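You operate a simulated robot arm through the tools that you are given. There is no shell and no other tool.

You run a simulated two-armed robot. Do the job below in one go: nothing can be reset, and whatever is moved stays where it is left.

TASK
Plug the vent, close the damper, start the firing that the card names.
Fine: programme and hold time as the firing card says; start comes last; the door stays latched.
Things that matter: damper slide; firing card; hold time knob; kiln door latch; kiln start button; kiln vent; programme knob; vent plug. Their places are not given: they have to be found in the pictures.

The check looks at the end state, three seconds after you hand in, the way a careful person would. Anything else that was tipped, shoved, dropped, spilled or broken makes it a failure.

THE ROBOT
Two 7-joint arms with fingered hands on one trunk that stands fixed in place. Base frame: the origin is at the foot of the trunk, x ahead of it, y to its left, z up. Units: mm, rad, N and s.
The left shoulder is at [70, 157, 1389], the right one opposite. With the tool pointing down near the work surface each hand reaches from about 300 to 900 mm from the base axis, measured 20 degrees to its own side. Payload 5 kg a hand.
The tool frame of a hand sits at the grasp point between the pads (the TCP): z along the fingers, y along the line on which they close. The tips reach 31 mm beyond it. The gripper opens to 156 mm. The gripper's body begins 88 mm behind the TCP. The gripper is a hand of 4 fingers: y runs from the thumb to the fingers, the wrist lies at [0, 0, -249] in the tool frame, and closing takes about 1.5 s.
Orientation is told as [roll, pitch, yaw] about the base's x, y, z axes, in that order, counted from this pose: with the fingers straight down and closing along the base's y, the tool's x points along the base's -x, its y along +y and its z along -z.

THE INTERFACE
- The arms move only by the tool play_rows. It takes "left_deltas", "right_deltas" or both (then of equal length, played together; a hand with none holds still); each is text: rows parted by semicolons, each of 7 numbers parted by spaces: the shift along the base's x, y, z in mm, then the turn, a rotation vector about the base's x, y, z in rad, then the opening in per cent of the stroke, from 0 (shut) to 100 (fully open). In form: tx ty tz ax ay az claw; .... A call has 1 to 20 rows; each row is the pose to reach, as a shift and turn from the pose commanded when the call began. Rows are played at 5 a second. More than 50 mm and 0.15 rad between two rows, or a gripper value outside its range, and nothing of the call is played. Where a pose cannot be reached the arm comes as near as it can. A force on the tool above 60 N (or 10 N above the force at the start of the call, whichever is more), or a blocked arm, ends the call early, and 0.2 s more pass. The fingers move at their own pace (about 108 mm/s each) and stop on an object; they squeeze with about 25 N. The grip force told is the motor's: it shows also when the fingers shut on nothing. Time passes only in rows, and 0.2 s behind the last, so rows that repeat a pose let the fingers close. The reply holds the time, the measured pose of the TCP, the force on the tool along the base axes, the opening and the grip force, in the units named above and with some noise, with the torque about the TCP (base axes, N m) and any sound that the robot's microphone picked up, and new pictures: "pictures" is both (left out), scene, wrist or none (wrist: the cameras of the hands that moved).
- Cameras (640 x 400 px; columns grow to the right, rows downward): "scene" is now at [120.6, 51.4, 1619.1]; the picture's right is [0.58, -0.82, 0.00], its down [-0.46, -0.33, -0.82] and it looks along [0.67, 0.48, -0.57] (base axes); focal length 214 px, centre (320, 200). "left" rides on the left gripper at [-72, 2, -111] in its tool frame; the picture's right is [-0.02, -1.00, 0.00], its down [0.84, -0.02, -0.54] and it looks along [0.54, -0.01, 0.84] (tool axes); focal length 234 px, centre (320, 200). "right" rides on the right gripper at [72, 2, -111] in its tool frame; the picture's right is [-0.02, 1.00, 0.00], its down [-0.84, -0.02, -0.54] and it looks along [-0.54, -0.01, 0.84] (tool axes); focal length 234 px, centre (320, 200).
- slide_trunk(by): slides the trunk up (or, below 0, down) by that many mm; the arms and the scene camera ride with it, the base frame stays. It gives what a move gives, with no picture.
- grasp_type(shape, hand): the hand has 4 fingers and takes this shape, open, in about a second: jaw (thumb against the fingers, like two jaws); tri (thumb and two fingers); tip (a fingertip pinch); poke (one finger out to press); point (the index stretched); flat (the hand flat); cup (the hand cupped); fist (a fist). The gripper value then closes the fingers along that shape, each until it touches; the sizes above hold for jaw. It gives what a move gives, with no picture.
- turn_head(pan, tilt): turns the head with the scene camera to pan (to the left, within 1.501 rad either way) and tilt (down, from -0.506 to 1.204), counted from straight ahead of the robot. It gives what a move gives, and a new picture of the scene camera.
- measure_at(camera, pixels): for up to 12 pixels [column, row] of the newest picture of that camera ("zoom" is the newest enlarged one), the place [x, y, z] in the base frame of the surface seen there, good to about 3 mm. It takes no simulated time.
- inspect(camera, box): a new picture of the part [left, top, right, bottom] of that camera's present view, enlarged. It takes no simulated time.
- finish_job(): hands the job in; it is judged then, once.

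Leave the grippers open and the arms clear of the work at the hand-in unless told otherwise.

The tools are called after "Call:" as a command line: name --argument value ..., lists and objects as JSON in quotes. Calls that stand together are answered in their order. play_rows: Moves the arms, as the interface text tells. Its arguments: {"type":"object","properties":{"left_deltas":{"type":"string"},"right_deltas":{"type":"string"},"pictures":{"type":"string","enum":["both","scene","wrist","none"]}},"required":[]} The other tools are called the same way: slide_trunk (by) slides the trunk up or down; grasp_type (shape, hand) gives the hand a shape; turn_head (pan, tilt) turns the head that bears the scene camera; measure_at (camera, pixels) gives the place of the surface under pixels of a picture; inspect (camera, box) takes an enlarged picture of a part of a camera's view; finish_job () hands the job in.

At the start:

```text
t: 0.0
left_position: [487.2, 592.2, 1450.5]
left_tcp_rot: [0.0, -0.001, -0.001]
left_wrist_force: [0.3, -0.1, -0.4]
left_wrist_torque: [-0.02, -0.05, 0.01]
left_gripper_width: 155.8
left_finger_force: 0.1
left_shape: jaw
right_position: [452.6, 12.3, 1505.4]
right_tcp_rot: [0.0, 0.0, 0.001]
right_wrist_force: [-0.3, 0.0, -0.2]
right_wrist_torque: [0.01, -0.01, 0.0]
right_gripper_width: 155.9
right_finger_force: 0.0
right_shape: jaw
trunk travel left (down, up): [-775.0, 165.0]
head pan, tilt: [0.618, 0.607]
```

scene: 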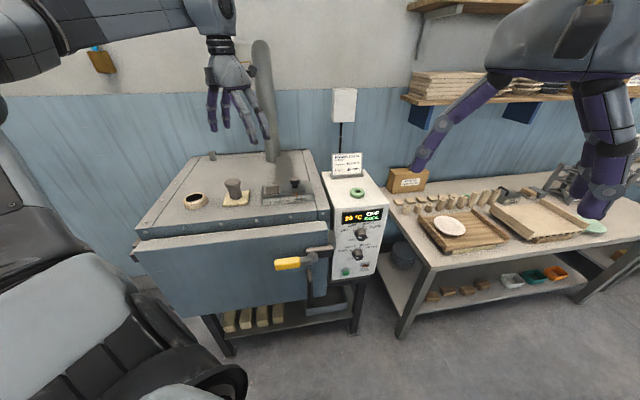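
right: 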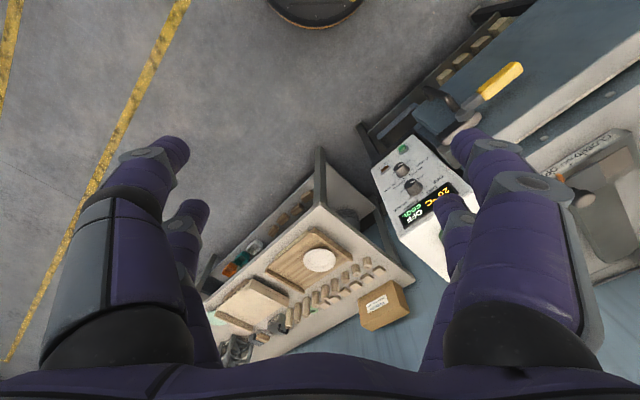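
left: 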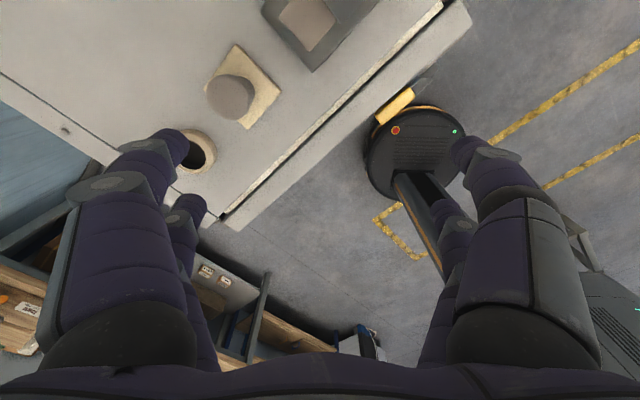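

I see the kiln with a round vent hole at about (195,200), a plug on a tile at (234,190), a damper at (285,190), a control panel at (358,240) and a card at (347,163). I'll zoom in on the card, the panel and the kiln top.

Call:
inspect --camera "scene" --box '[322, 145, 372, 180]'

Call:
inspect --camera "scene" --box '[320, 180, 400, 290]'

Call:
inspect --camera "scene" --box '[140, 140, 340, 260]'

```text
11.43 times, centred on (347, 162) of scene
```

zoom: 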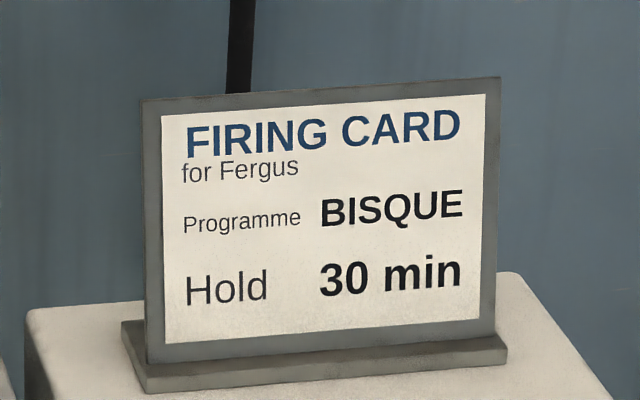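

```text
3.64 times, centred on (360, 235) of scene
```

zoom: 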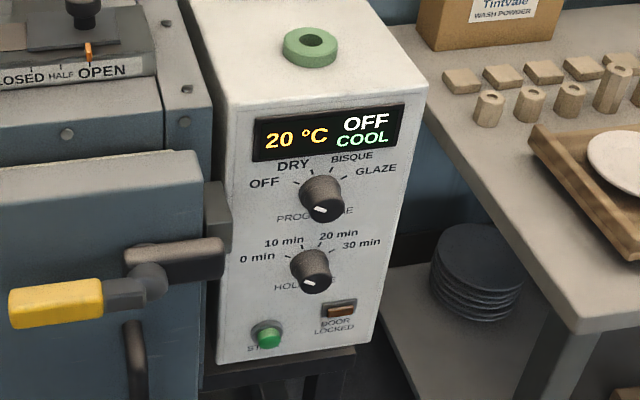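

```text
3.20 times, centred on (240, 200) of scene
```

zoom: 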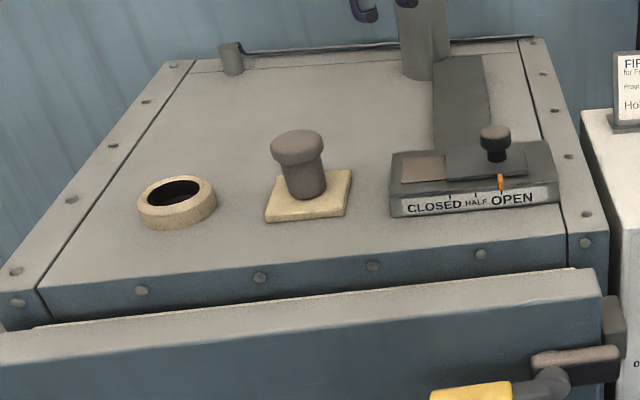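

The card says BISQUE with a 30 min hold. The damper's orange marker is at OPEN. Next I'll measure the vent, plug and damper in the current zoom, and the panel in the scene picture.

Call:
measure_at --camera "zoom" --pixels '[[297, 143], [305, 185], [177, 186], [150, 205], [208, 200], [495, 132], [495, 152], [500, 182], [435, 207], [510, 200], [308, 210], [240, 230]]'

Call:
measure_at --camera "scene" --pixels '[[361, 234], [358, 254], [346, 272], [364, 267], [357, 192], [335, 185], [372, 185], [375, 270], [332, 275], [285, 264], [318, 250], [361, 215]]'

Call:
inspect --camera "scene" --box '[336, 218, 384, 248]'

Call:
inspect --camera "scene" --box '[334, 240, 382, 280]'

Call:
inspect --camera "right" --box '[360, 120, 480, 240]'

```text
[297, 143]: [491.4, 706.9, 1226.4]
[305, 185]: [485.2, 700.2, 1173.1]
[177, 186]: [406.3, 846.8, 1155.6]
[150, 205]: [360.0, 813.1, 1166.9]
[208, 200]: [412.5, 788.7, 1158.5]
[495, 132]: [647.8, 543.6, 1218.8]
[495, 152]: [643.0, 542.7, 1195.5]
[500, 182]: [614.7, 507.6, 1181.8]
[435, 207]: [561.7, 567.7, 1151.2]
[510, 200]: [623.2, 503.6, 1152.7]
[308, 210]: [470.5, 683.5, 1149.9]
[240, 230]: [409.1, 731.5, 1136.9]
```

```text
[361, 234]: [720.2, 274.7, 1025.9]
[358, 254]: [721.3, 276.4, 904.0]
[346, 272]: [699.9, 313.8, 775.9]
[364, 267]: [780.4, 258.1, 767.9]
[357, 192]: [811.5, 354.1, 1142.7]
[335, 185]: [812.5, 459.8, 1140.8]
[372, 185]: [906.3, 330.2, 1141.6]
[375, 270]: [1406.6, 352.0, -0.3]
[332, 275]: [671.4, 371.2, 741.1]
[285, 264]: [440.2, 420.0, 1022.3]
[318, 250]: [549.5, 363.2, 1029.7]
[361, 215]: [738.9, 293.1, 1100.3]
```

```text
13.33 times, centred on (360, 233) of scene
```

zoom: 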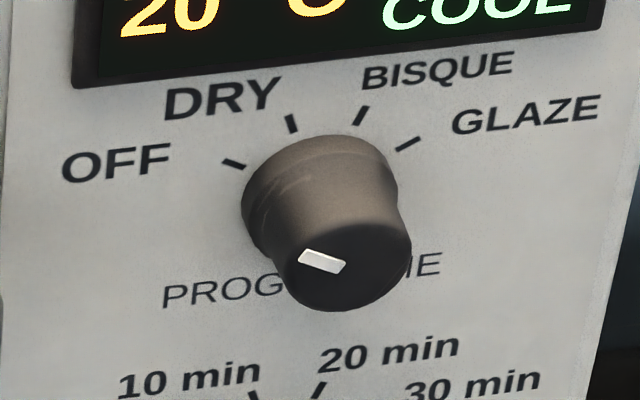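

```text
10.00 times, centred on (358, 260) of scene
```

zoom: 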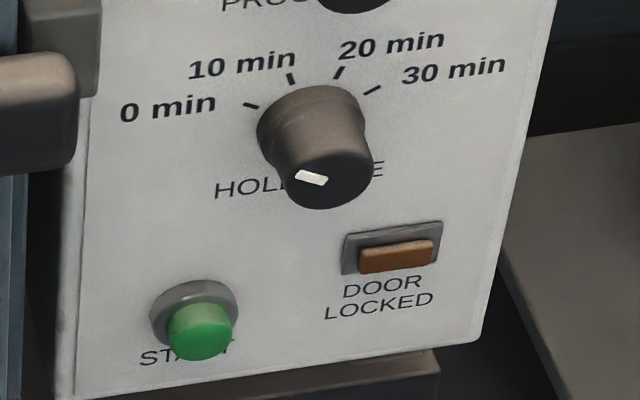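

```text
3.33 times, centred on (420, 180) of right
```

zoom: 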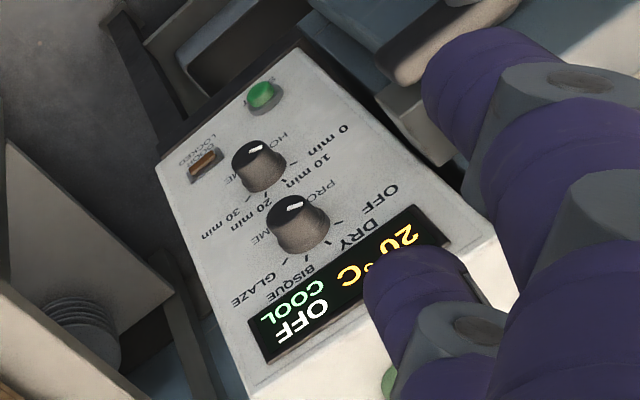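

The programme pointer is at OFF and the hold pointer is at 0 min. I need precise panel geometry, so I'll zoom in on the panel and measure the ticks, knob caps and button. I'll do the same for the kiln top.

Call:
inspect --camera "scene" --box '[336, 218, 384, 248]'

Call:
measure_at --camera "zoom" --pixels '[[235, 164], [291, 124], [361, 116], [408, 144], [350, 275], [320, 260], [335, 260], [305, 257], [320, 150], [30, 250], [540, 250], [200, 235]]'

Call:
inspect --camera "scene" --box '[334, 240, 382, 280]'

Call:
measure_at --camera "zoom" --pixels '[[250, 105], [291, 78], [338, 72], [373, 90], [330, 185], [310, 178], [200, 330], [195, 345], [160, 320], [250, 320], [395, 255], [460, 330]]'

Call:
inspect --camera "scene" --box '[255, 170, 325, 215]'

Call:
measure_at --camera "zoom" --pixels '[[370, 90], [350, 95], [390, 95], [365, 120], [300, 155], [380, 160], [330, 120], [455, 140], [200, 130], [330, 190], [560, 150], [250, 140]]'

Call:
inspect --camera "scene" --box '[175, 170, 259, 220]'

```text
13.33 times, centred on (360, 233) of scene
```

zoom: 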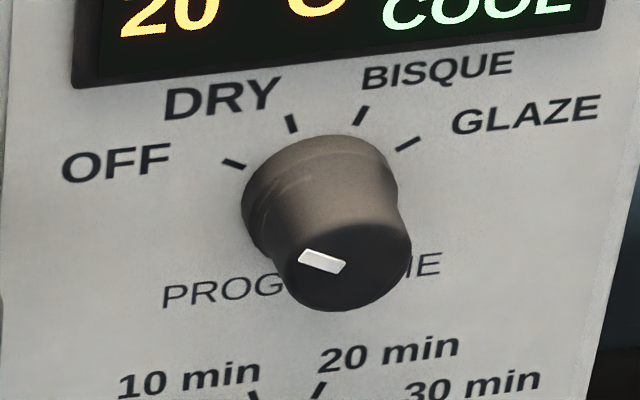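

```text
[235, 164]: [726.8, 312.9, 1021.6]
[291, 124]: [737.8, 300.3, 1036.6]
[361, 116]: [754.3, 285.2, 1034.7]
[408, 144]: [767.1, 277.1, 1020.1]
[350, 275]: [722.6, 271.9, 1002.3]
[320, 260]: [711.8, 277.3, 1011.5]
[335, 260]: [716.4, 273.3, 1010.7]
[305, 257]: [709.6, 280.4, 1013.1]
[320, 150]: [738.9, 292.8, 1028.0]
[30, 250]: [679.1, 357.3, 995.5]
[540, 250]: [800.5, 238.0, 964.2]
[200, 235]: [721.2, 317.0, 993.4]
```

```text
10.00 times, centred on (358, 260) of scene
```

zoom: 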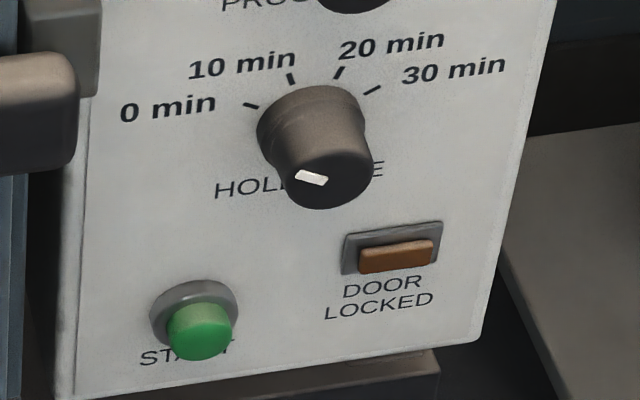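

```text
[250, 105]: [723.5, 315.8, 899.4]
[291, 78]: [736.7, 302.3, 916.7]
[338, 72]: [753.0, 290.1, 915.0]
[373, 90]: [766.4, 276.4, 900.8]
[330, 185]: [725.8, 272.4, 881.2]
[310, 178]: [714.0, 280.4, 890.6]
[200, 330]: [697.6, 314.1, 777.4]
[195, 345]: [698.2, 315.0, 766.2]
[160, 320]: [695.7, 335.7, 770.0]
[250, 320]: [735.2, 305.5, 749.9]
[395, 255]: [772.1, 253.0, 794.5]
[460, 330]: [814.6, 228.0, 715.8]
```

```text
8.89 times, centred on (290, 192) of scene
```

zoom: 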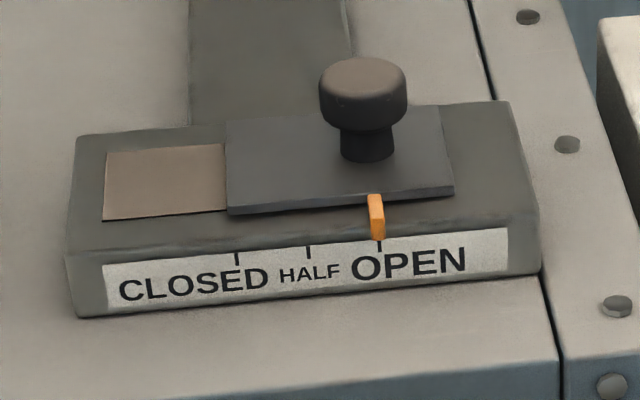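

```text
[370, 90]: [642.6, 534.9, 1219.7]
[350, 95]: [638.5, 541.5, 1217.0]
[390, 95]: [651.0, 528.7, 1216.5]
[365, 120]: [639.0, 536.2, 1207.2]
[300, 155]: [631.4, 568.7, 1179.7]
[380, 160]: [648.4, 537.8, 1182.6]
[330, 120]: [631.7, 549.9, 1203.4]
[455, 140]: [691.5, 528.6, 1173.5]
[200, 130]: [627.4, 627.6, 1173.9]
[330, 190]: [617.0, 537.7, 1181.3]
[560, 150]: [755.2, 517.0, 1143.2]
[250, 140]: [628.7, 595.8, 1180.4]
```

```text
7.62 times, centred on (217, 195) of scene
```

zoom: 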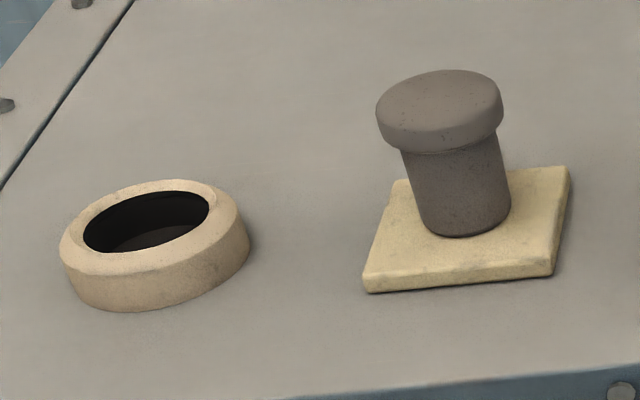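

BISQUE should be a 90° clockwise turn from OFF, and 30 min a 135° clockwise turn from 0. Now I'll measure the vent ring and plug edges in this zoom, then the flue pipe, damper ticks and door latch.

Call:
measure_at --camera "zoom" --pixels '[[70, 245], [228, 210], [150, 187], [155, 265], [440, 72], [380, 100], [499, 95], [440, 125], [440, 155], [468, 232], [300, 220], [430, 270]]'

Call:
inspect --camera "scene" --box '[255, 170, 325, 215]'

Call:
measure_at --camera "zoom" --pixels '[[378, 247], [308, 254], [236, 260], [376, 200], [378, 235], [110, 158], [80, 140], [505, 105], [535, 215], [70, 255], [350, 20], [195, 20]]'

Call:
measure_at --camera "scene" --pixels '[[268, 60], [272, 110], [274, 150], [333, 248], [325, 258], [276, 266], [328, 245], [312, 290], [280, 225], [160, 245], [212, 157], [305, 172]]'

Call:
inspect --camera "scene" --box '[260, 220, 360, 310]'

```text
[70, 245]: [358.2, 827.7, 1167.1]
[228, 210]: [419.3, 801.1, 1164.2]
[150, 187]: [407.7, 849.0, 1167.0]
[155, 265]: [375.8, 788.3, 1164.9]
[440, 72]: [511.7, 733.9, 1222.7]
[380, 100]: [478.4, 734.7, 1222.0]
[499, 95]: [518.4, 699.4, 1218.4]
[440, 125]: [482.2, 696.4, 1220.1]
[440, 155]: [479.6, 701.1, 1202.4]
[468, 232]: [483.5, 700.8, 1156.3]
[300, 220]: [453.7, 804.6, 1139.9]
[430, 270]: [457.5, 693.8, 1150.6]
```

```text
8.89 times, centred on (290, 192) of scene
```

zoom: 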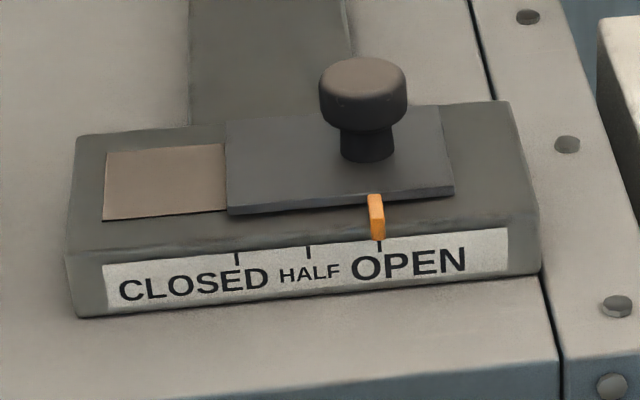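

```text
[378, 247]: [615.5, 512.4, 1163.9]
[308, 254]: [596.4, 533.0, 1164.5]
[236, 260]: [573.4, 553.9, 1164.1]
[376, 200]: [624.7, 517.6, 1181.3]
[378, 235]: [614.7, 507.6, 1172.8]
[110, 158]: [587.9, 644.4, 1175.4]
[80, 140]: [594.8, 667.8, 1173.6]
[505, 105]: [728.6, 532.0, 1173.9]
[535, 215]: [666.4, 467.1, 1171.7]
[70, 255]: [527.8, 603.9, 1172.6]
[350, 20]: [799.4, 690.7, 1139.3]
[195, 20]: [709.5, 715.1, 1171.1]
```

```text
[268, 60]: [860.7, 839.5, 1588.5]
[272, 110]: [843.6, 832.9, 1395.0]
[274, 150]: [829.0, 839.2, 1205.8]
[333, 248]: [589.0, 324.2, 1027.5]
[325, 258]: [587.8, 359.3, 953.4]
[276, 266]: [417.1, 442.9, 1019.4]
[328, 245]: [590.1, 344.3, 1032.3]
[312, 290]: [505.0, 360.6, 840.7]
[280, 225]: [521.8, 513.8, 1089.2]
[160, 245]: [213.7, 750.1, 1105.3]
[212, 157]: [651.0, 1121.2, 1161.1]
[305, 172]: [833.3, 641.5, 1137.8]
```

```text
4.44 times, centred on (310, 265) of scene
```

zoom: 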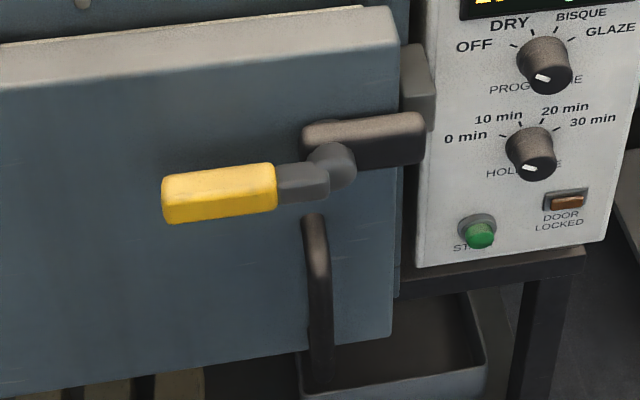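

The door is shut, and the latch bar ends well left of the knobs. I'll cross-check the plug and vent centres with the left wrist camera, and re-measure the damper knob top.

Call:
inspect --camera "left" --box '[150, 50, 310, 190]'

Call:
measure_at --camera "left" --pixels '[[232, 82], [209, 96], [254, 100], [230, 117], [232, 96], [212, 143], [206, 165], [188, 131], [250, 60], [278, 90], [245, 128], [214, 98]]'

Call:
measure_at --camera "scene" --pixels '[[295, 179], [295, 181], [293, 180], [297, 180], [195, 196], [187, 200], [203, 196]]'

```text
2.86 times, centred on (230, 120) of left
```

zoom: 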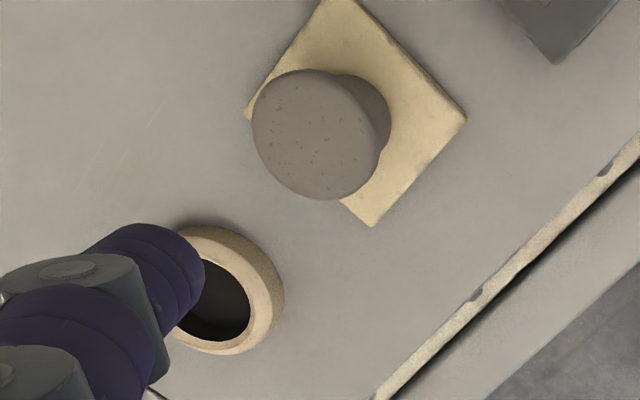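

```text
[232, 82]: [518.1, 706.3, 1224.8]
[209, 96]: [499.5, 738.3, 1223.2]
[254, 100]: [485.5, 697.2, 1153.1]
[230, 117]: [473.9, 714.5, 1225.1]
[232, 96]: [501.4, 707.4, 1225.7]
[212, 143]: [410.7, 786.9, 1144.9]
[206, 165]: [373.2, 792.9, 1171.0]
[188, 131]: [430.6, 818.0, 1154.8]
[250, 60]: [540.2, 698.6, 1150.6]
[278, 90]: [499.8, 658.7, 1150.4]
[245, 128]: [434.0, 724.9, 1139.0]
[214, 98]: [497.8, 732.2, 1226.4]
```

```text
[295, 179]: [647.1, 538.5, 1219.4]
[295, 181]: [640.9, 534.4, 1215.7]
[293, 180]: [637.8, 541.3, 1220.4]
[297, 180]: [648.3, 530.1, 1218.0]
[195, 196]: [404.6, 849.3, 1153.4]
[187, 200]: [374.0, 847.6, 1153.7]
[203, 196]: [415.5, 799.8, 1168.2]
```

The plug head centre is at about (498, 713) with its top at z≈1226. The vent centre is near (391, 818) with the ring top at z≈1168. I'll bring the left hand over the plug, high up, with the fingers part open.

Call:
play_rows --left_deltas "3 30 0 0 0 0 80; 6 62 0 0 0 0 70; 9 94 -20 0 0 0 65; 11 121 -50 0 0 0 62; 11 121 -90 0 0 0 62; 11 121 -130 0 0 0 62; 11 121 -130 0 0 0 62"

```text
t: 1.6
left_position: [499.4, 713.3, 1320.2]
left_tcp_rot: [-0.001, 0.0, -0.002]
left_wrist_force: [-1.0, 0.9, -0.1]
left_wrist_torque: [-0.01, 0.0, 0.01]
left_gripper_width: 97.2
left_finger_force: 0.0
left_shape: jaw
right_position: [452.8, 12.0, 1504.6]
right_tcp_rot: [0.0, 0.0, 0.001]
right_wrist_force: [0.2, -0.4, -0.2]
right_wrist_torque: [0.02, -0.01, 0.01]
right_gripper_width: 156.1
right_finger_force: 0.0
right_shape: jaw
trunk travel left (down, up): [-775.0, 165.0]
head pan, tilt: [0.618, 0.607]
```

scene: 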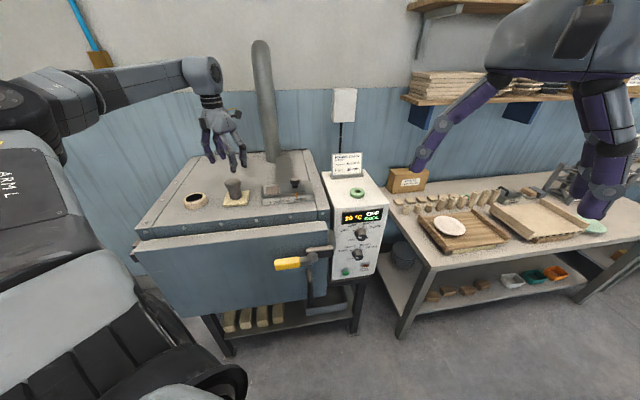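
left: 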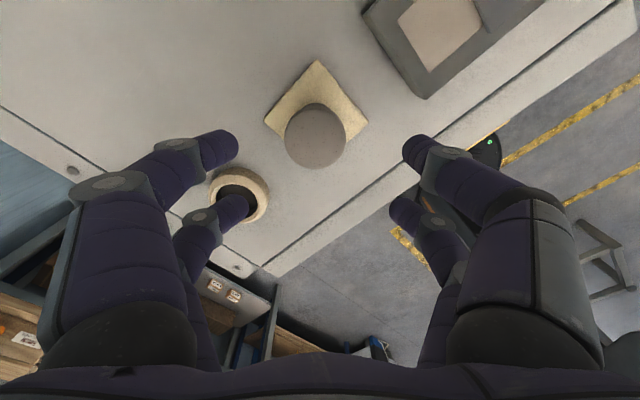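

The plug is nicely between the fingers at (316,135). I'll measure the plug and the vent from this closer view.

Call:
measure_at --camera "left" --pixels '[[316, 108], [316, 160], [289, 135], [343, 135], [316, 135], [240, 173], [265, 195], [255, 216], [215, 180], [236, 190], [225, 172], [247, 212]]'

Call:
inspect --camera "left" --box '[190, 80, 370, 230]'

```text
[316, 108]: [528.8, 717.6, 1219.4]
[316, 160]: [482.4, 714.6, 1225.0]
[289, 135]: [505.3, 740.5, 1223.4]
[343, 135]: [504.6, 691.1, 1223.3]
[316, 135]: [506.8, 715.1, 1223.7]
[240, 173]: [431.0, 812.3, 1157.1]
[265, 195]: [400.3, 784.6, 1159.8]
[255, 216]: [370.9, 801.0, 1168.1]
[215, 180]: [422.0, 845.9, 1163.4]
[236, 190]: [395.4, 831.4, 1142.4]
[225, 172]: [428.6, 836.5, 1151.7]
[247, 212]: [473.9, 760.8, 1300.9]
```

```text
2.67 times, centred on (280, 155) of left
```

zoom: 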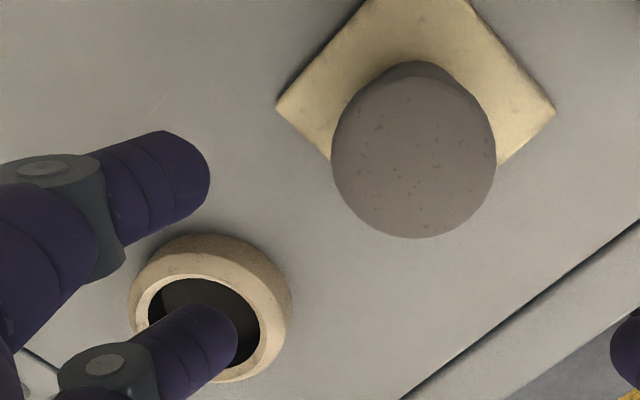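

The plug centre refines to about (501, 717), and the vent is offset from it by about (-105.5, +105.5) mm. I'll lower so the fingertips straddle the plug head, then close.

Call:
play_rows --left_deltas "2 3 -30 0 0 0 60; 2 3 -60 0 0 0 60; 2 3 -85 0 0 0 60; 2 3 -85 0 0 0 60; 2 3 -85 0 0 0 20; 2 3 -85 0 0 0 20; 2 3 -85 0 0 0 20; 2 3 -85 0 0 0 20; 2 3 -85 0 0 0 20; 2 3 -85 0 0 0 20; 2 3 -85 0 0 0 20"

```text
t: 4.0
left_position: [501.2, 716.0, 1233.6]
left_tcp_rot: [-0.001, -0.001, 0.0]
left_wrist_force: [-0.2, 0.2, -0.6]
left_wrist_torque: [-0.02, 0.03, -0.01]
left_gripper_width: 34.1
left_finger_force: 25.0
left_shape: jaw
right_position: [452.3, 11.9, 1505.7]
right_tcp_rot: [0.0, 0.001, 0.0]
right_wrist_force: [0.4, 0.4, 0.1]
right_wrist_torque: [-0.01, 0.02, 0.01]
right_gripper_width: 155.8
right_finger_force: 0.1
right_shape: jaw
trunk travel left (down, up): [-775.0, 165.0]
head pan, tilt: [0.618, 0.607]
```

scene: 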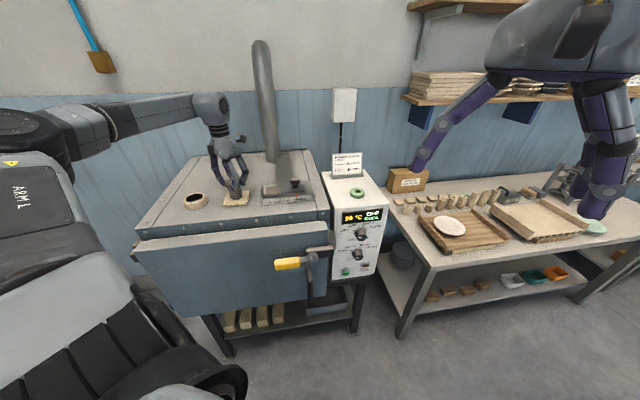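
left: 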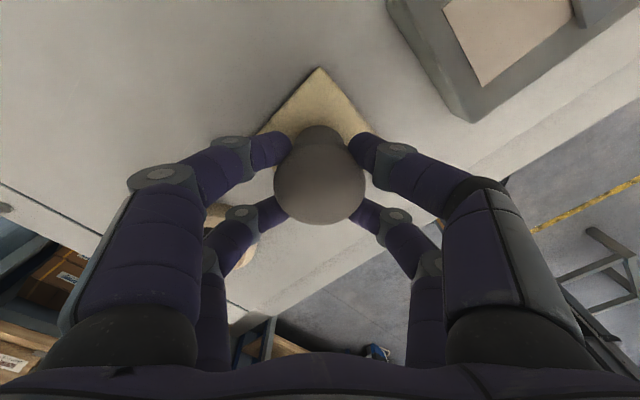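

Grip force is 25 N, but the width reads 34 mm. I'll zoom in to see where the fingers hold the plug.

Call:
inspect --camera "scene" --box '[195, 140, 275, 215]'

Call:
inspect --camera "left" --box '[230, 90, 410, 240]'

```text
5.33 times, centred on (235, 178) of scene
```

zoom: 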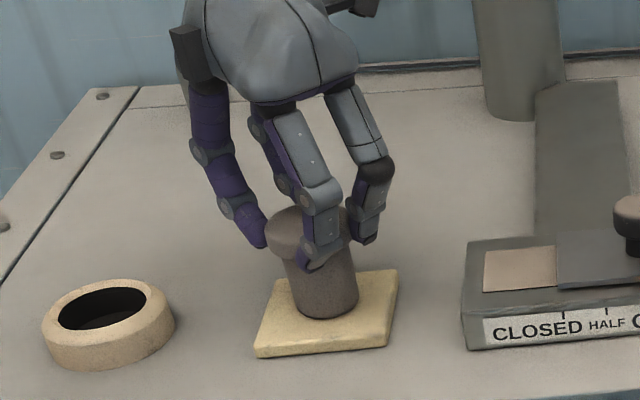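

```text
2.67 times, centred on (320, 165) of left
```

zoom: 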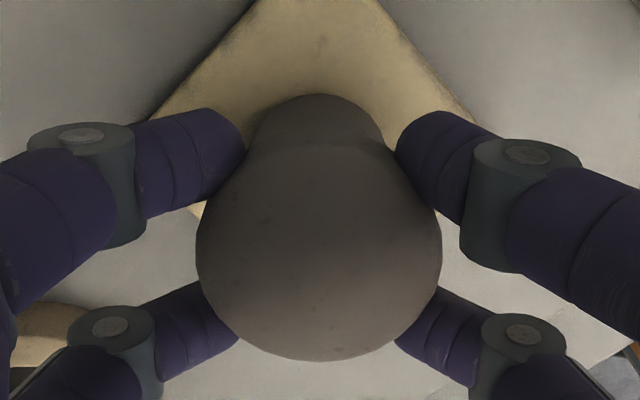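

Four fingertips hold the head edge. I'll lift it straight up 70 mm and check that it comes along.

Call:
play_rows --left_deltas "0 0 10 0 0 0 20; 0 0 25 0 0 0 20; 0 0 45 0 0 0 20; 0 0 65 0 0 0 20; 0 0 75 0 0 0 20"

Call:
inspect --camera "scene" --box '[185, 110, 285, 215]'

```text
t: 5.2
left_position: [500.8, 715.6, 1311.0]
left_tcp_rot: [0.001, 0.002, 0.001]
left_wrist_force: [1.1, 0.3, -2.2]
left_wrist_torque: [-0.02, 0.01, -0.02]
left_gripper_width: 33.7
left_finger_force: 25.0
left_shape: jaw
right_position: [452.4, 12.0, 1505.4]
right_tcp_rot: [-0.001, 0.0, 0.002]
right_wrist_force: [-0.3, -0.5, 0.4]
right_wrist_torque: [0.02, 0.02, -0.01]
right_gripper_width: 155.9
right_finger_force: 0.1
right_shape: jaw
trunk travel left (down, up): [-775.0, 165.0]
head pan, tilt: [0.618, 0.607]
```

scene: 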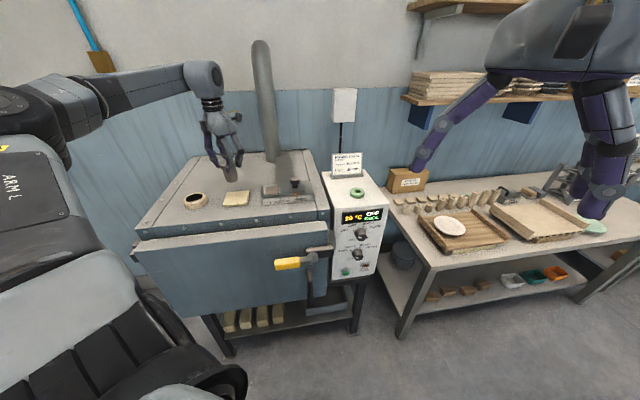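
left: 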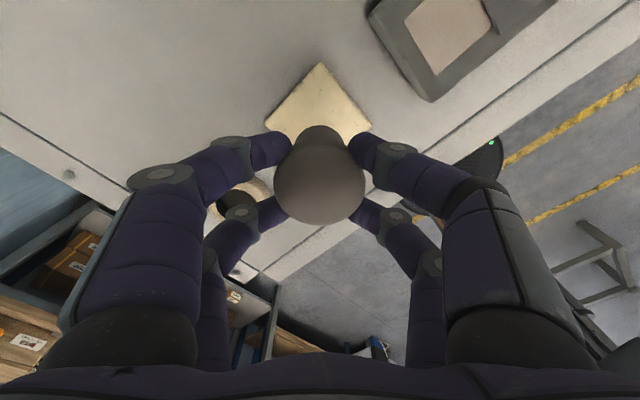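

```text
3.81 times, centred on (235, 162) of scene
```

zoom: 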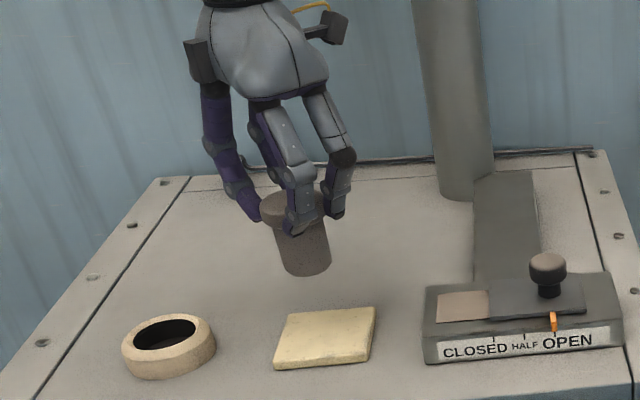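

The plug is held upright and lifted. I'll carry it by (-105.5, +104.5) to sit over the vent, at the same height.

Call:
play_rows --left_deltas "-20 20 0 0 0 0 20; -45 45 0 0 0 0 20; -70 70 0 0 0 0 20; -92 91 0 0 0 0 20; -105.5 104.5 0 0 0 0 20; -105.5 104.5 0 0 0 0 20; -105.5 104.5 0 0 0 0 20"

Call:
inspect --camera "scene" --box '[155, 130, 235, 215]'

Call:
inspect --camera "left" --box '[230, 80, 410, 240]'

```text
t: 6.8
left_position: [394.9, 820.9, 1309.2]
left_tcp_rot: [0.001, 0.0, 0.0]
left_wrist_force: [0.0, 0.9, -2.2]
left_wrist_torque: [0.01, -0.03, -0.01]
left_gripper_width: 34.0
left_finger_force: 25.3
left_shape: jaw
right_position: [452.0, 12.0, 1505.1]
right_tcp_rot: [-0.001, 0.002, 0.001]
right_wrist_force: [-0.3, -0.3, -0.1]
right_wrist_torque: [0.01, -0.01, -0.01]
right_gripper_width: 156.1
right_finger_force: 0.0
right_shape: jaw
trunk travel left (down, up): [-775.0, 165.0]
head pan, tilt: [0.618, 0.607]
```

scene: 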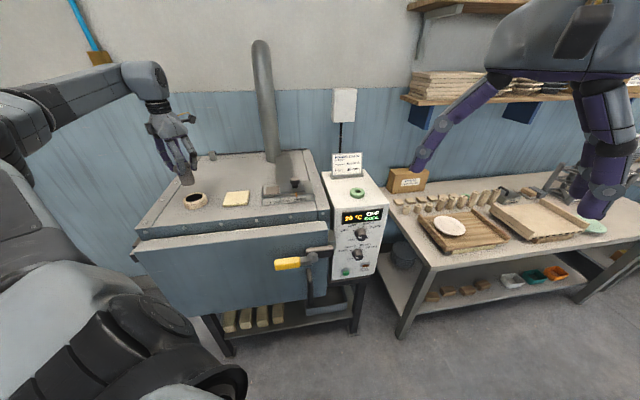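
left: 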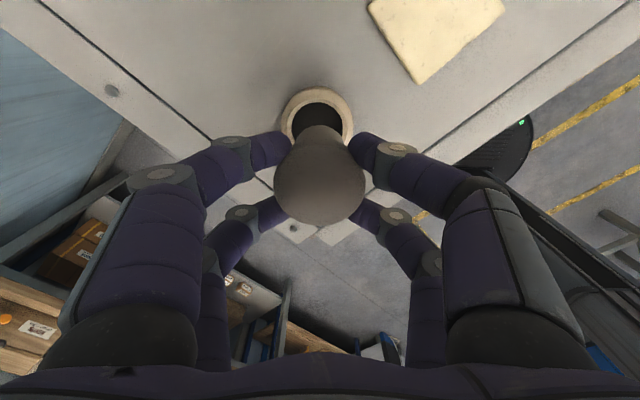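

```text
4.71 times, centred on (195, 172) of scene
```

zoom: 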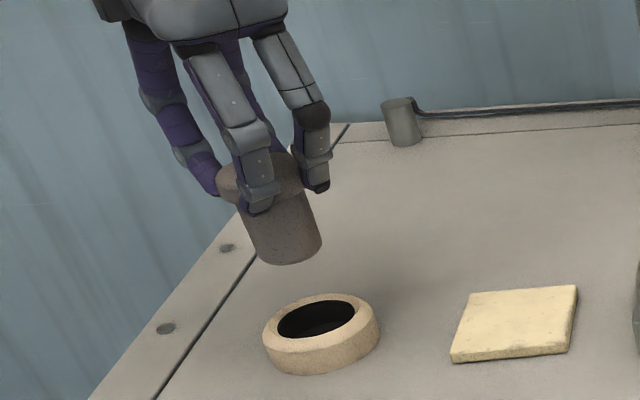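

```text
2.50 times, centred on (320, 160) of left
```

zoom: 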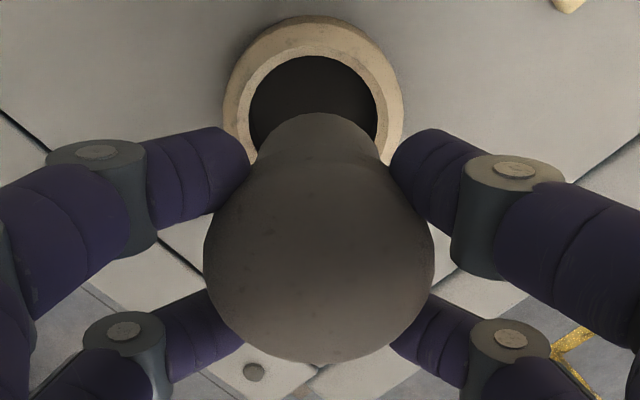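

The hole is about 54 mm wide and the stem about 40 mm. x is aligned, and the vent centre sits about 3 mm further in +y. I'll correct that and lower until the stem starts into the hole.

Call:
play_rows --left_deltas "0.3 3 0 0 0 0 20; 0.3 3 -20 0 0 0 20; 0.3 3 -40 0 0 0 20; 0.3 3 -55 0 0 0 20; 0.3 3 -68 0 0 0 20; 0.3 3 -74 0 0 0 20; 0.3 3 -74 0 0 0 20"

Call:
inspect --camera "scene" --box '[155, 130, 235, 215]'

Call:
inspect --camera "left" --box '[230, 80, 410, 240]'

```text
t: 8.4
left_position: [394.9, 824.3, 1235.4]
left_tcp_rot: [0.0, 0.0, -0.001]
left_wrist_force: [-1.2, 0.0, -1.5]
left_wrist_torque: [0.02, -0.02, 0.01]
left_gripper_width: 33.8
left_finger_force: 24.9
left_shape: jaw
right_position: [451.8, 11.9, 1505.0]
right_tcp_rot: [-0.001, -0.001, 0.0]
right_wrist_force: [-0.1, -0.6, 0.6]
right_wrist_torque: [-0.03, 0.04, -0.01]
right_gripper_width: 155.7
right_finger_force: 0.1
right_shape: jaw
trunk travel left (down, up): [-775.0, 165.0]
head pan, tilt: [0.618, 0.607]
```

scene: 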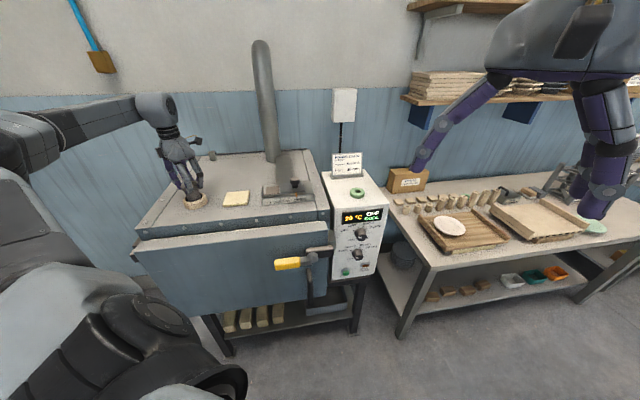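
left: 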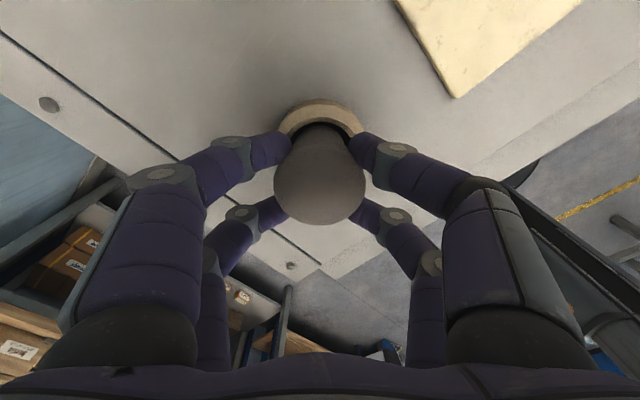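

```text
4.71 times, centred on (195, 172) of scene
```

zoom: 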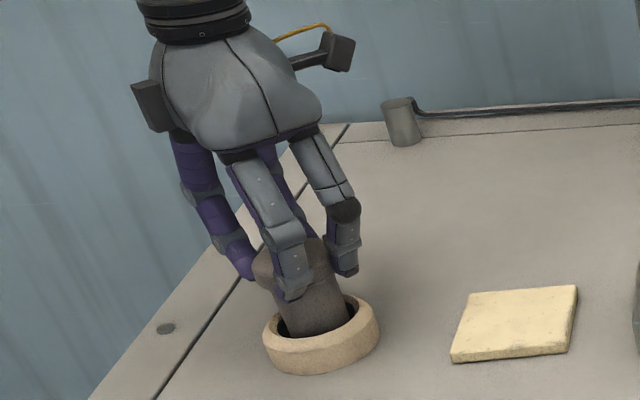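

```text
2.50 times, centred on (320, 160) of left
```

zoom: 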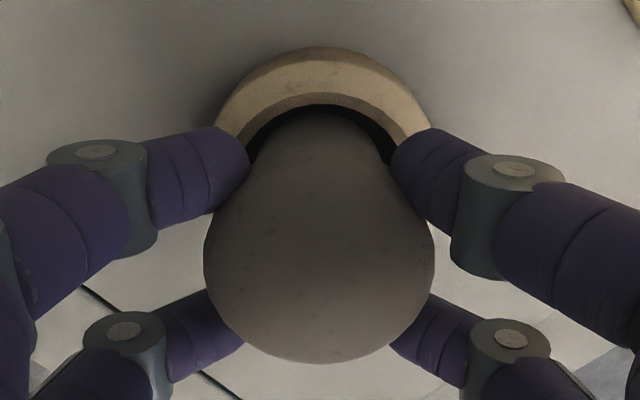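

The stem is in the hole and centred. I'll go down another 29 mm, then open to release.

Call:
play_rows --left_deltas "0 0 -10 0 0 0 20; 0 0 -18 0 0 0 20; 0 0 -24 0 0 0 20; 0 0 -29 0 0 0 20; 0 0 -29 0 0 0 20"

Call:
inspect --camera "scene" --box '[155, 150, 235, 215]'

```text
t: 9.4
left_position: [395.6, 824.2, 1224.7]
left_tcp_rot: [0.012, -0.023, 0.006]
left_wrist_force: [-7.2, -9.3, 30.5]
left_wrist_torque: [-0.5, 0.3, -0.01]
left_gripper_width: 36.4
left_finger_force: 25.2
left_shape: jaw
right_position: [449.3, 9.2, 1505.7]
right_tcp_rot: [0.001, -0.001, 0.001]
right_wrist_force: [0.3, 0.6, -0.4]
right_wrist_torque: [-0.09, 0.03, -0.03]
right_gripper_width: 156.0
right_finger_force: 0.0
right_shape: jaw
trunk travel left (down, up): [-775.0, 165.0]
head pan, tilt: [0.618, 0.607]
stopped in row 5 (left hand): the force on the tool passed its limit at 62 N (the readings are from after the stop); the commanded pose is now the measured one
```

scene: 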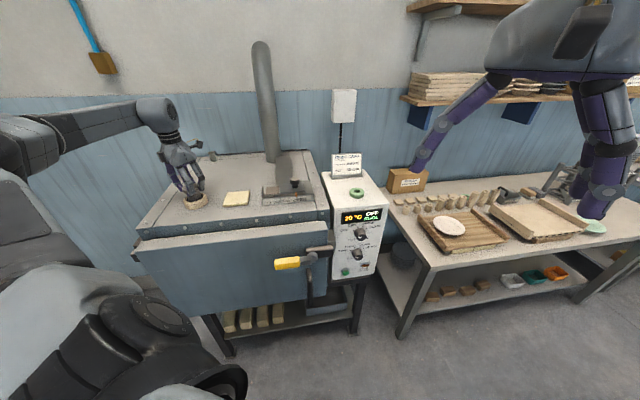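
left: 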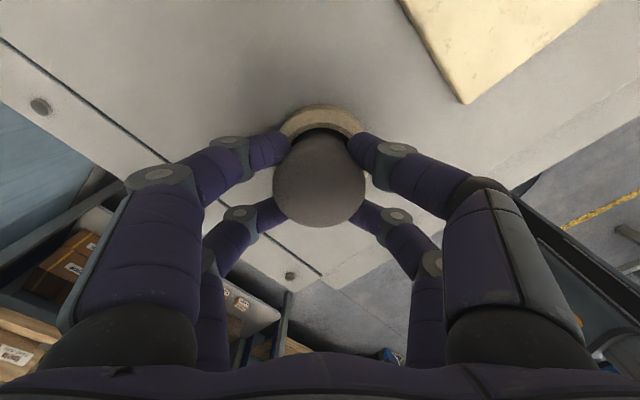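

```text
6.15 times, centred on (195, 182) of scene
```

zoom: 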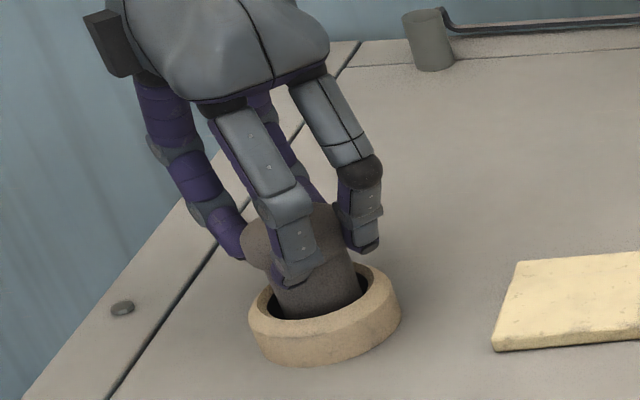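

It stopped at TCP z=1225 with a side force of (-7, -9), which suggests the plug is touching the far (+x+y) wall. I'll look closer before correcting.

Call:
inspect --camera "scene" --box '[178, 178, 218, 212]'

Call:
inspect --camera "left" --box '[260, 90, 380, 170]'

```text
11.76 times, centred on (198, 195) of scene
```

zoom: 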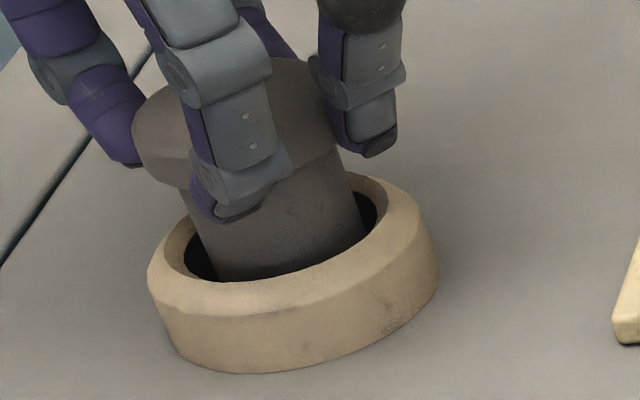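

```text
5.00 times, centred on (320, 130) of left
```

zoom: 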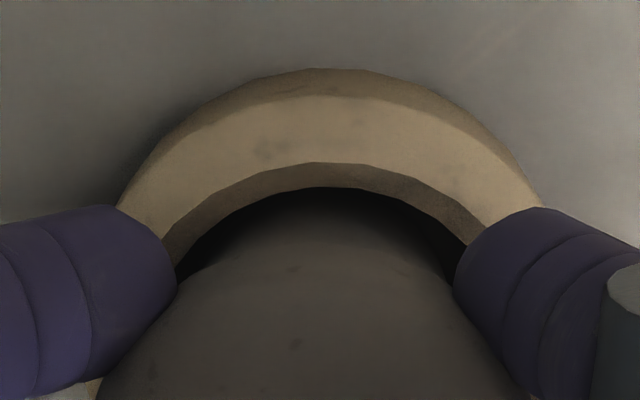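

The stem sits tight against the +x side of the tapered hole. I'll lift a few mm, shift (-3, -2), and lower gently again.

Call:
play_rows --left_deltas "0 0 5 -0.012 0.023 -0.006 20; -3 -2 6 -0.012 0.023 -0.006 20; -3 -2 3 -0.012 0.023 -0.006 20; -3 -2 0 -0.012 0.023 -0.006 20; -3 -2 -3 -0.012 0.023 -0.006 20; -3 -2 -6 -0.012 0.023 -0.006 20; -3 -2 -9 -0.012 0.023 -0.006 20"

Call:
inspect --camera "scene" --box '[178, 178, 218, 212]'

Call:
inspect --camera "left" --box '[260, 90, 380, 170]'

```text
t: 10.9
left_position: [395.0, 825.8, 1223.5]
left_tcp_rot: [0.008, -0.013, 0.002]
left_wrist_force: [-0.5, -8.0, 26.7]
left_wrist_torque: [-0.4, 0.1, 0.04]
left_gripper_width: 36.4
left_finger_force: 25.2
left_shape: jaw
right_position: [450.9, 9.3, 1504.8]
right_tcp_rot: [0.002, -0.002, 0.002]
right_wrist_force: [-0.7, 0.9, -0.9]
right_wrist_torque: [-0.06, 0.0, 0.0]
right_gripper_width: 155.8
right_finger_force: 0.1
right_shape: jaw
trunk travel left (down, up): [-775.0, 165.0]
head pan, tilt: [0.618, 0.607]
stopped in row 7 (left hand): the force on the tool passed its limit at 62 N (the readings are from after the stop); the commanded pose is now the measured one
```

scene: 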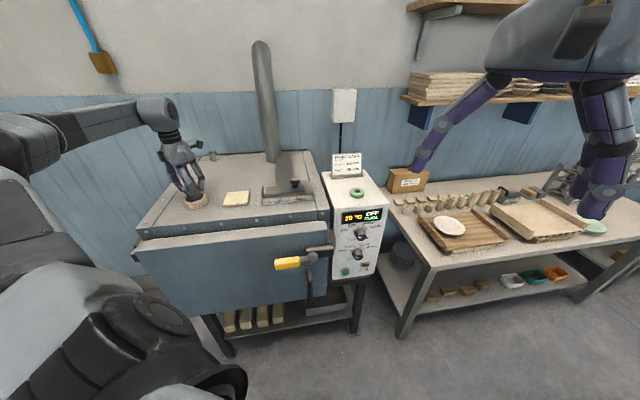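
left: 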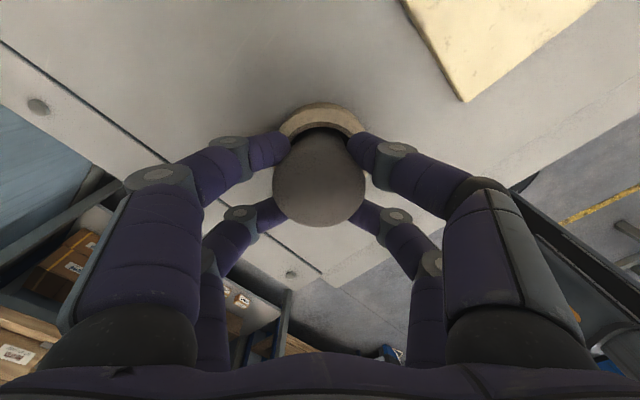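

```text
11.76 times, centred on (198, 195) of scene
```

zoom: 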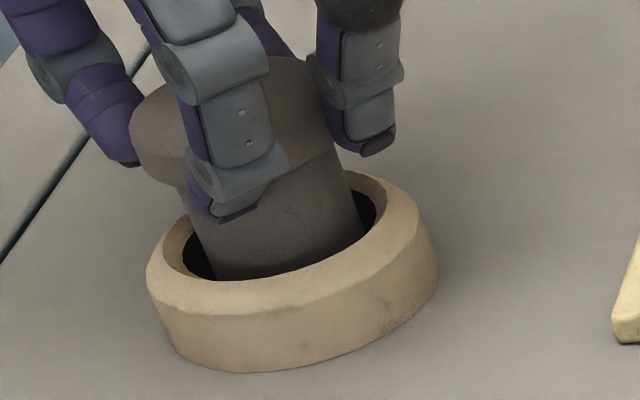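

```text
5.00 times, centred on (320, 130) of left
```

zoom: 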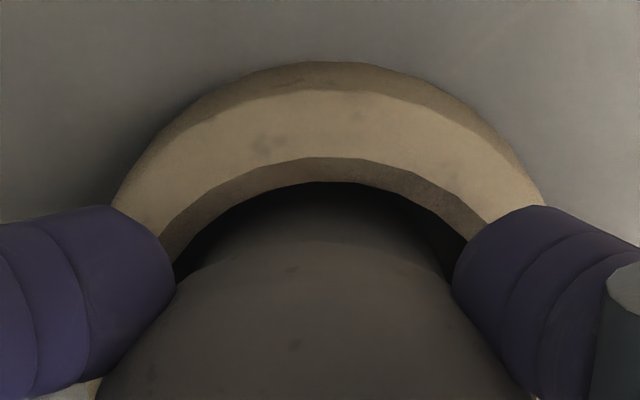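

It stopped again at nearly the same height. The inside of the hole measured z≈1142, so the stem may have reached the bottom or seated in the taper. I'll ease off 1 mm, open the fingers gently, and look.

Call:
play_rows --left_deltas "0 -1 1 -0.008 0.013 -0.002 22; 0 -1 1 -0.008 0.013 -0.002 40; 0 -1 1 -0.008 0.013 -0.002 60; 0 -1 1 -0.008 0.013 -0.002 62; 0 -1 1 -0.008 0.013 -0.002 62; 0 -1 1 -0.008 0.013 -0.002 62; 0 -1 30 -0.008 0.013 -0.002 62; 0 -1 70 -0.008 0.013 -0.002 62; 0 -1 100 -0.008 0.013 -0.002 62"

Call:
inspect --camera "scene" --box '[170, 160, 230, 212]'

Call:
inspect --camera "left" --box '[230, 80, 410, 220]'

```text
t: 12.9
left_position: [396.6, 824.8, 1316.7]
left_tcp_rot: [-0.002, 0.01, -0.002]
left_wrist_force: [0.4, 0.7, 0.0]
left_wrist_torque: [0.02, 0.0, 0.03]
left_gripper_width: 96.4
left_finger_force: 0.1
left_shape: jaw
right_position: [452.2, 13.2, 1504.7]
right_tcp_rot: [-0.001, 0.0, 0.0]
right_wrist_force: [-0.9, -0.4, 0.1]
right_wrist_torque: [0.02, 0.02, -0.02]
right_gripper_width: 155.9
right_finger_force: 0.1
right_shape: jaw
trunk travel left (down, up): [-775.0, 165.0]
head pan, tilt: [0.618, 0.607]
```

scene: 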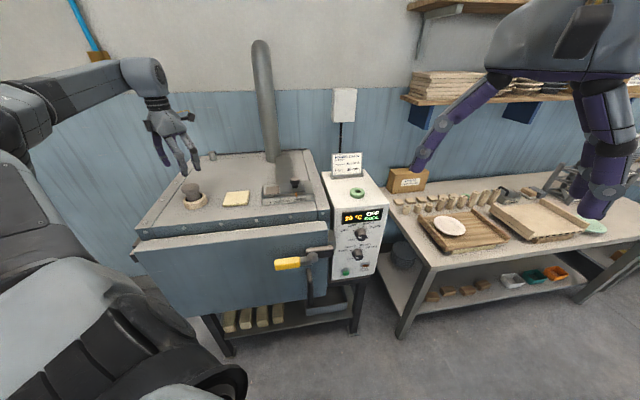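
left: 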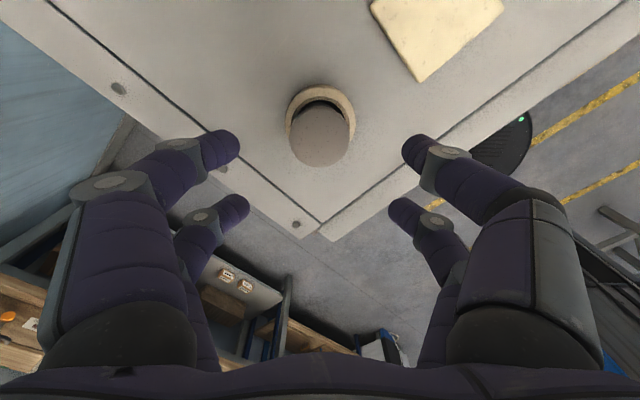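

```text
7.69 times, centred on (200, 186) of scene
```

zoom: 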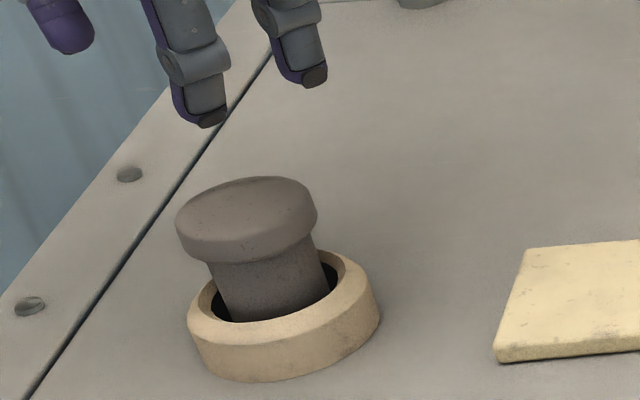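

```text
2.86 times, centred on (320, 150) of left
```

zoom: 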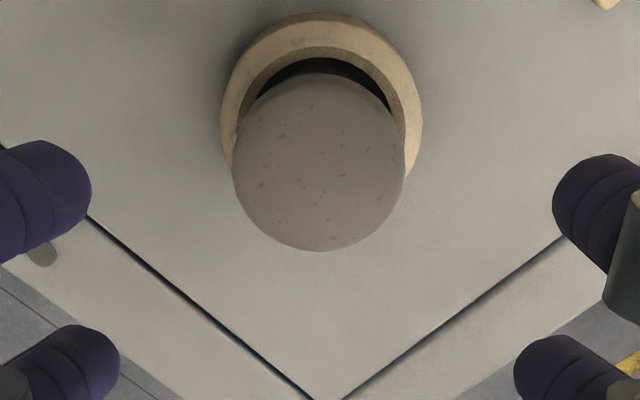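

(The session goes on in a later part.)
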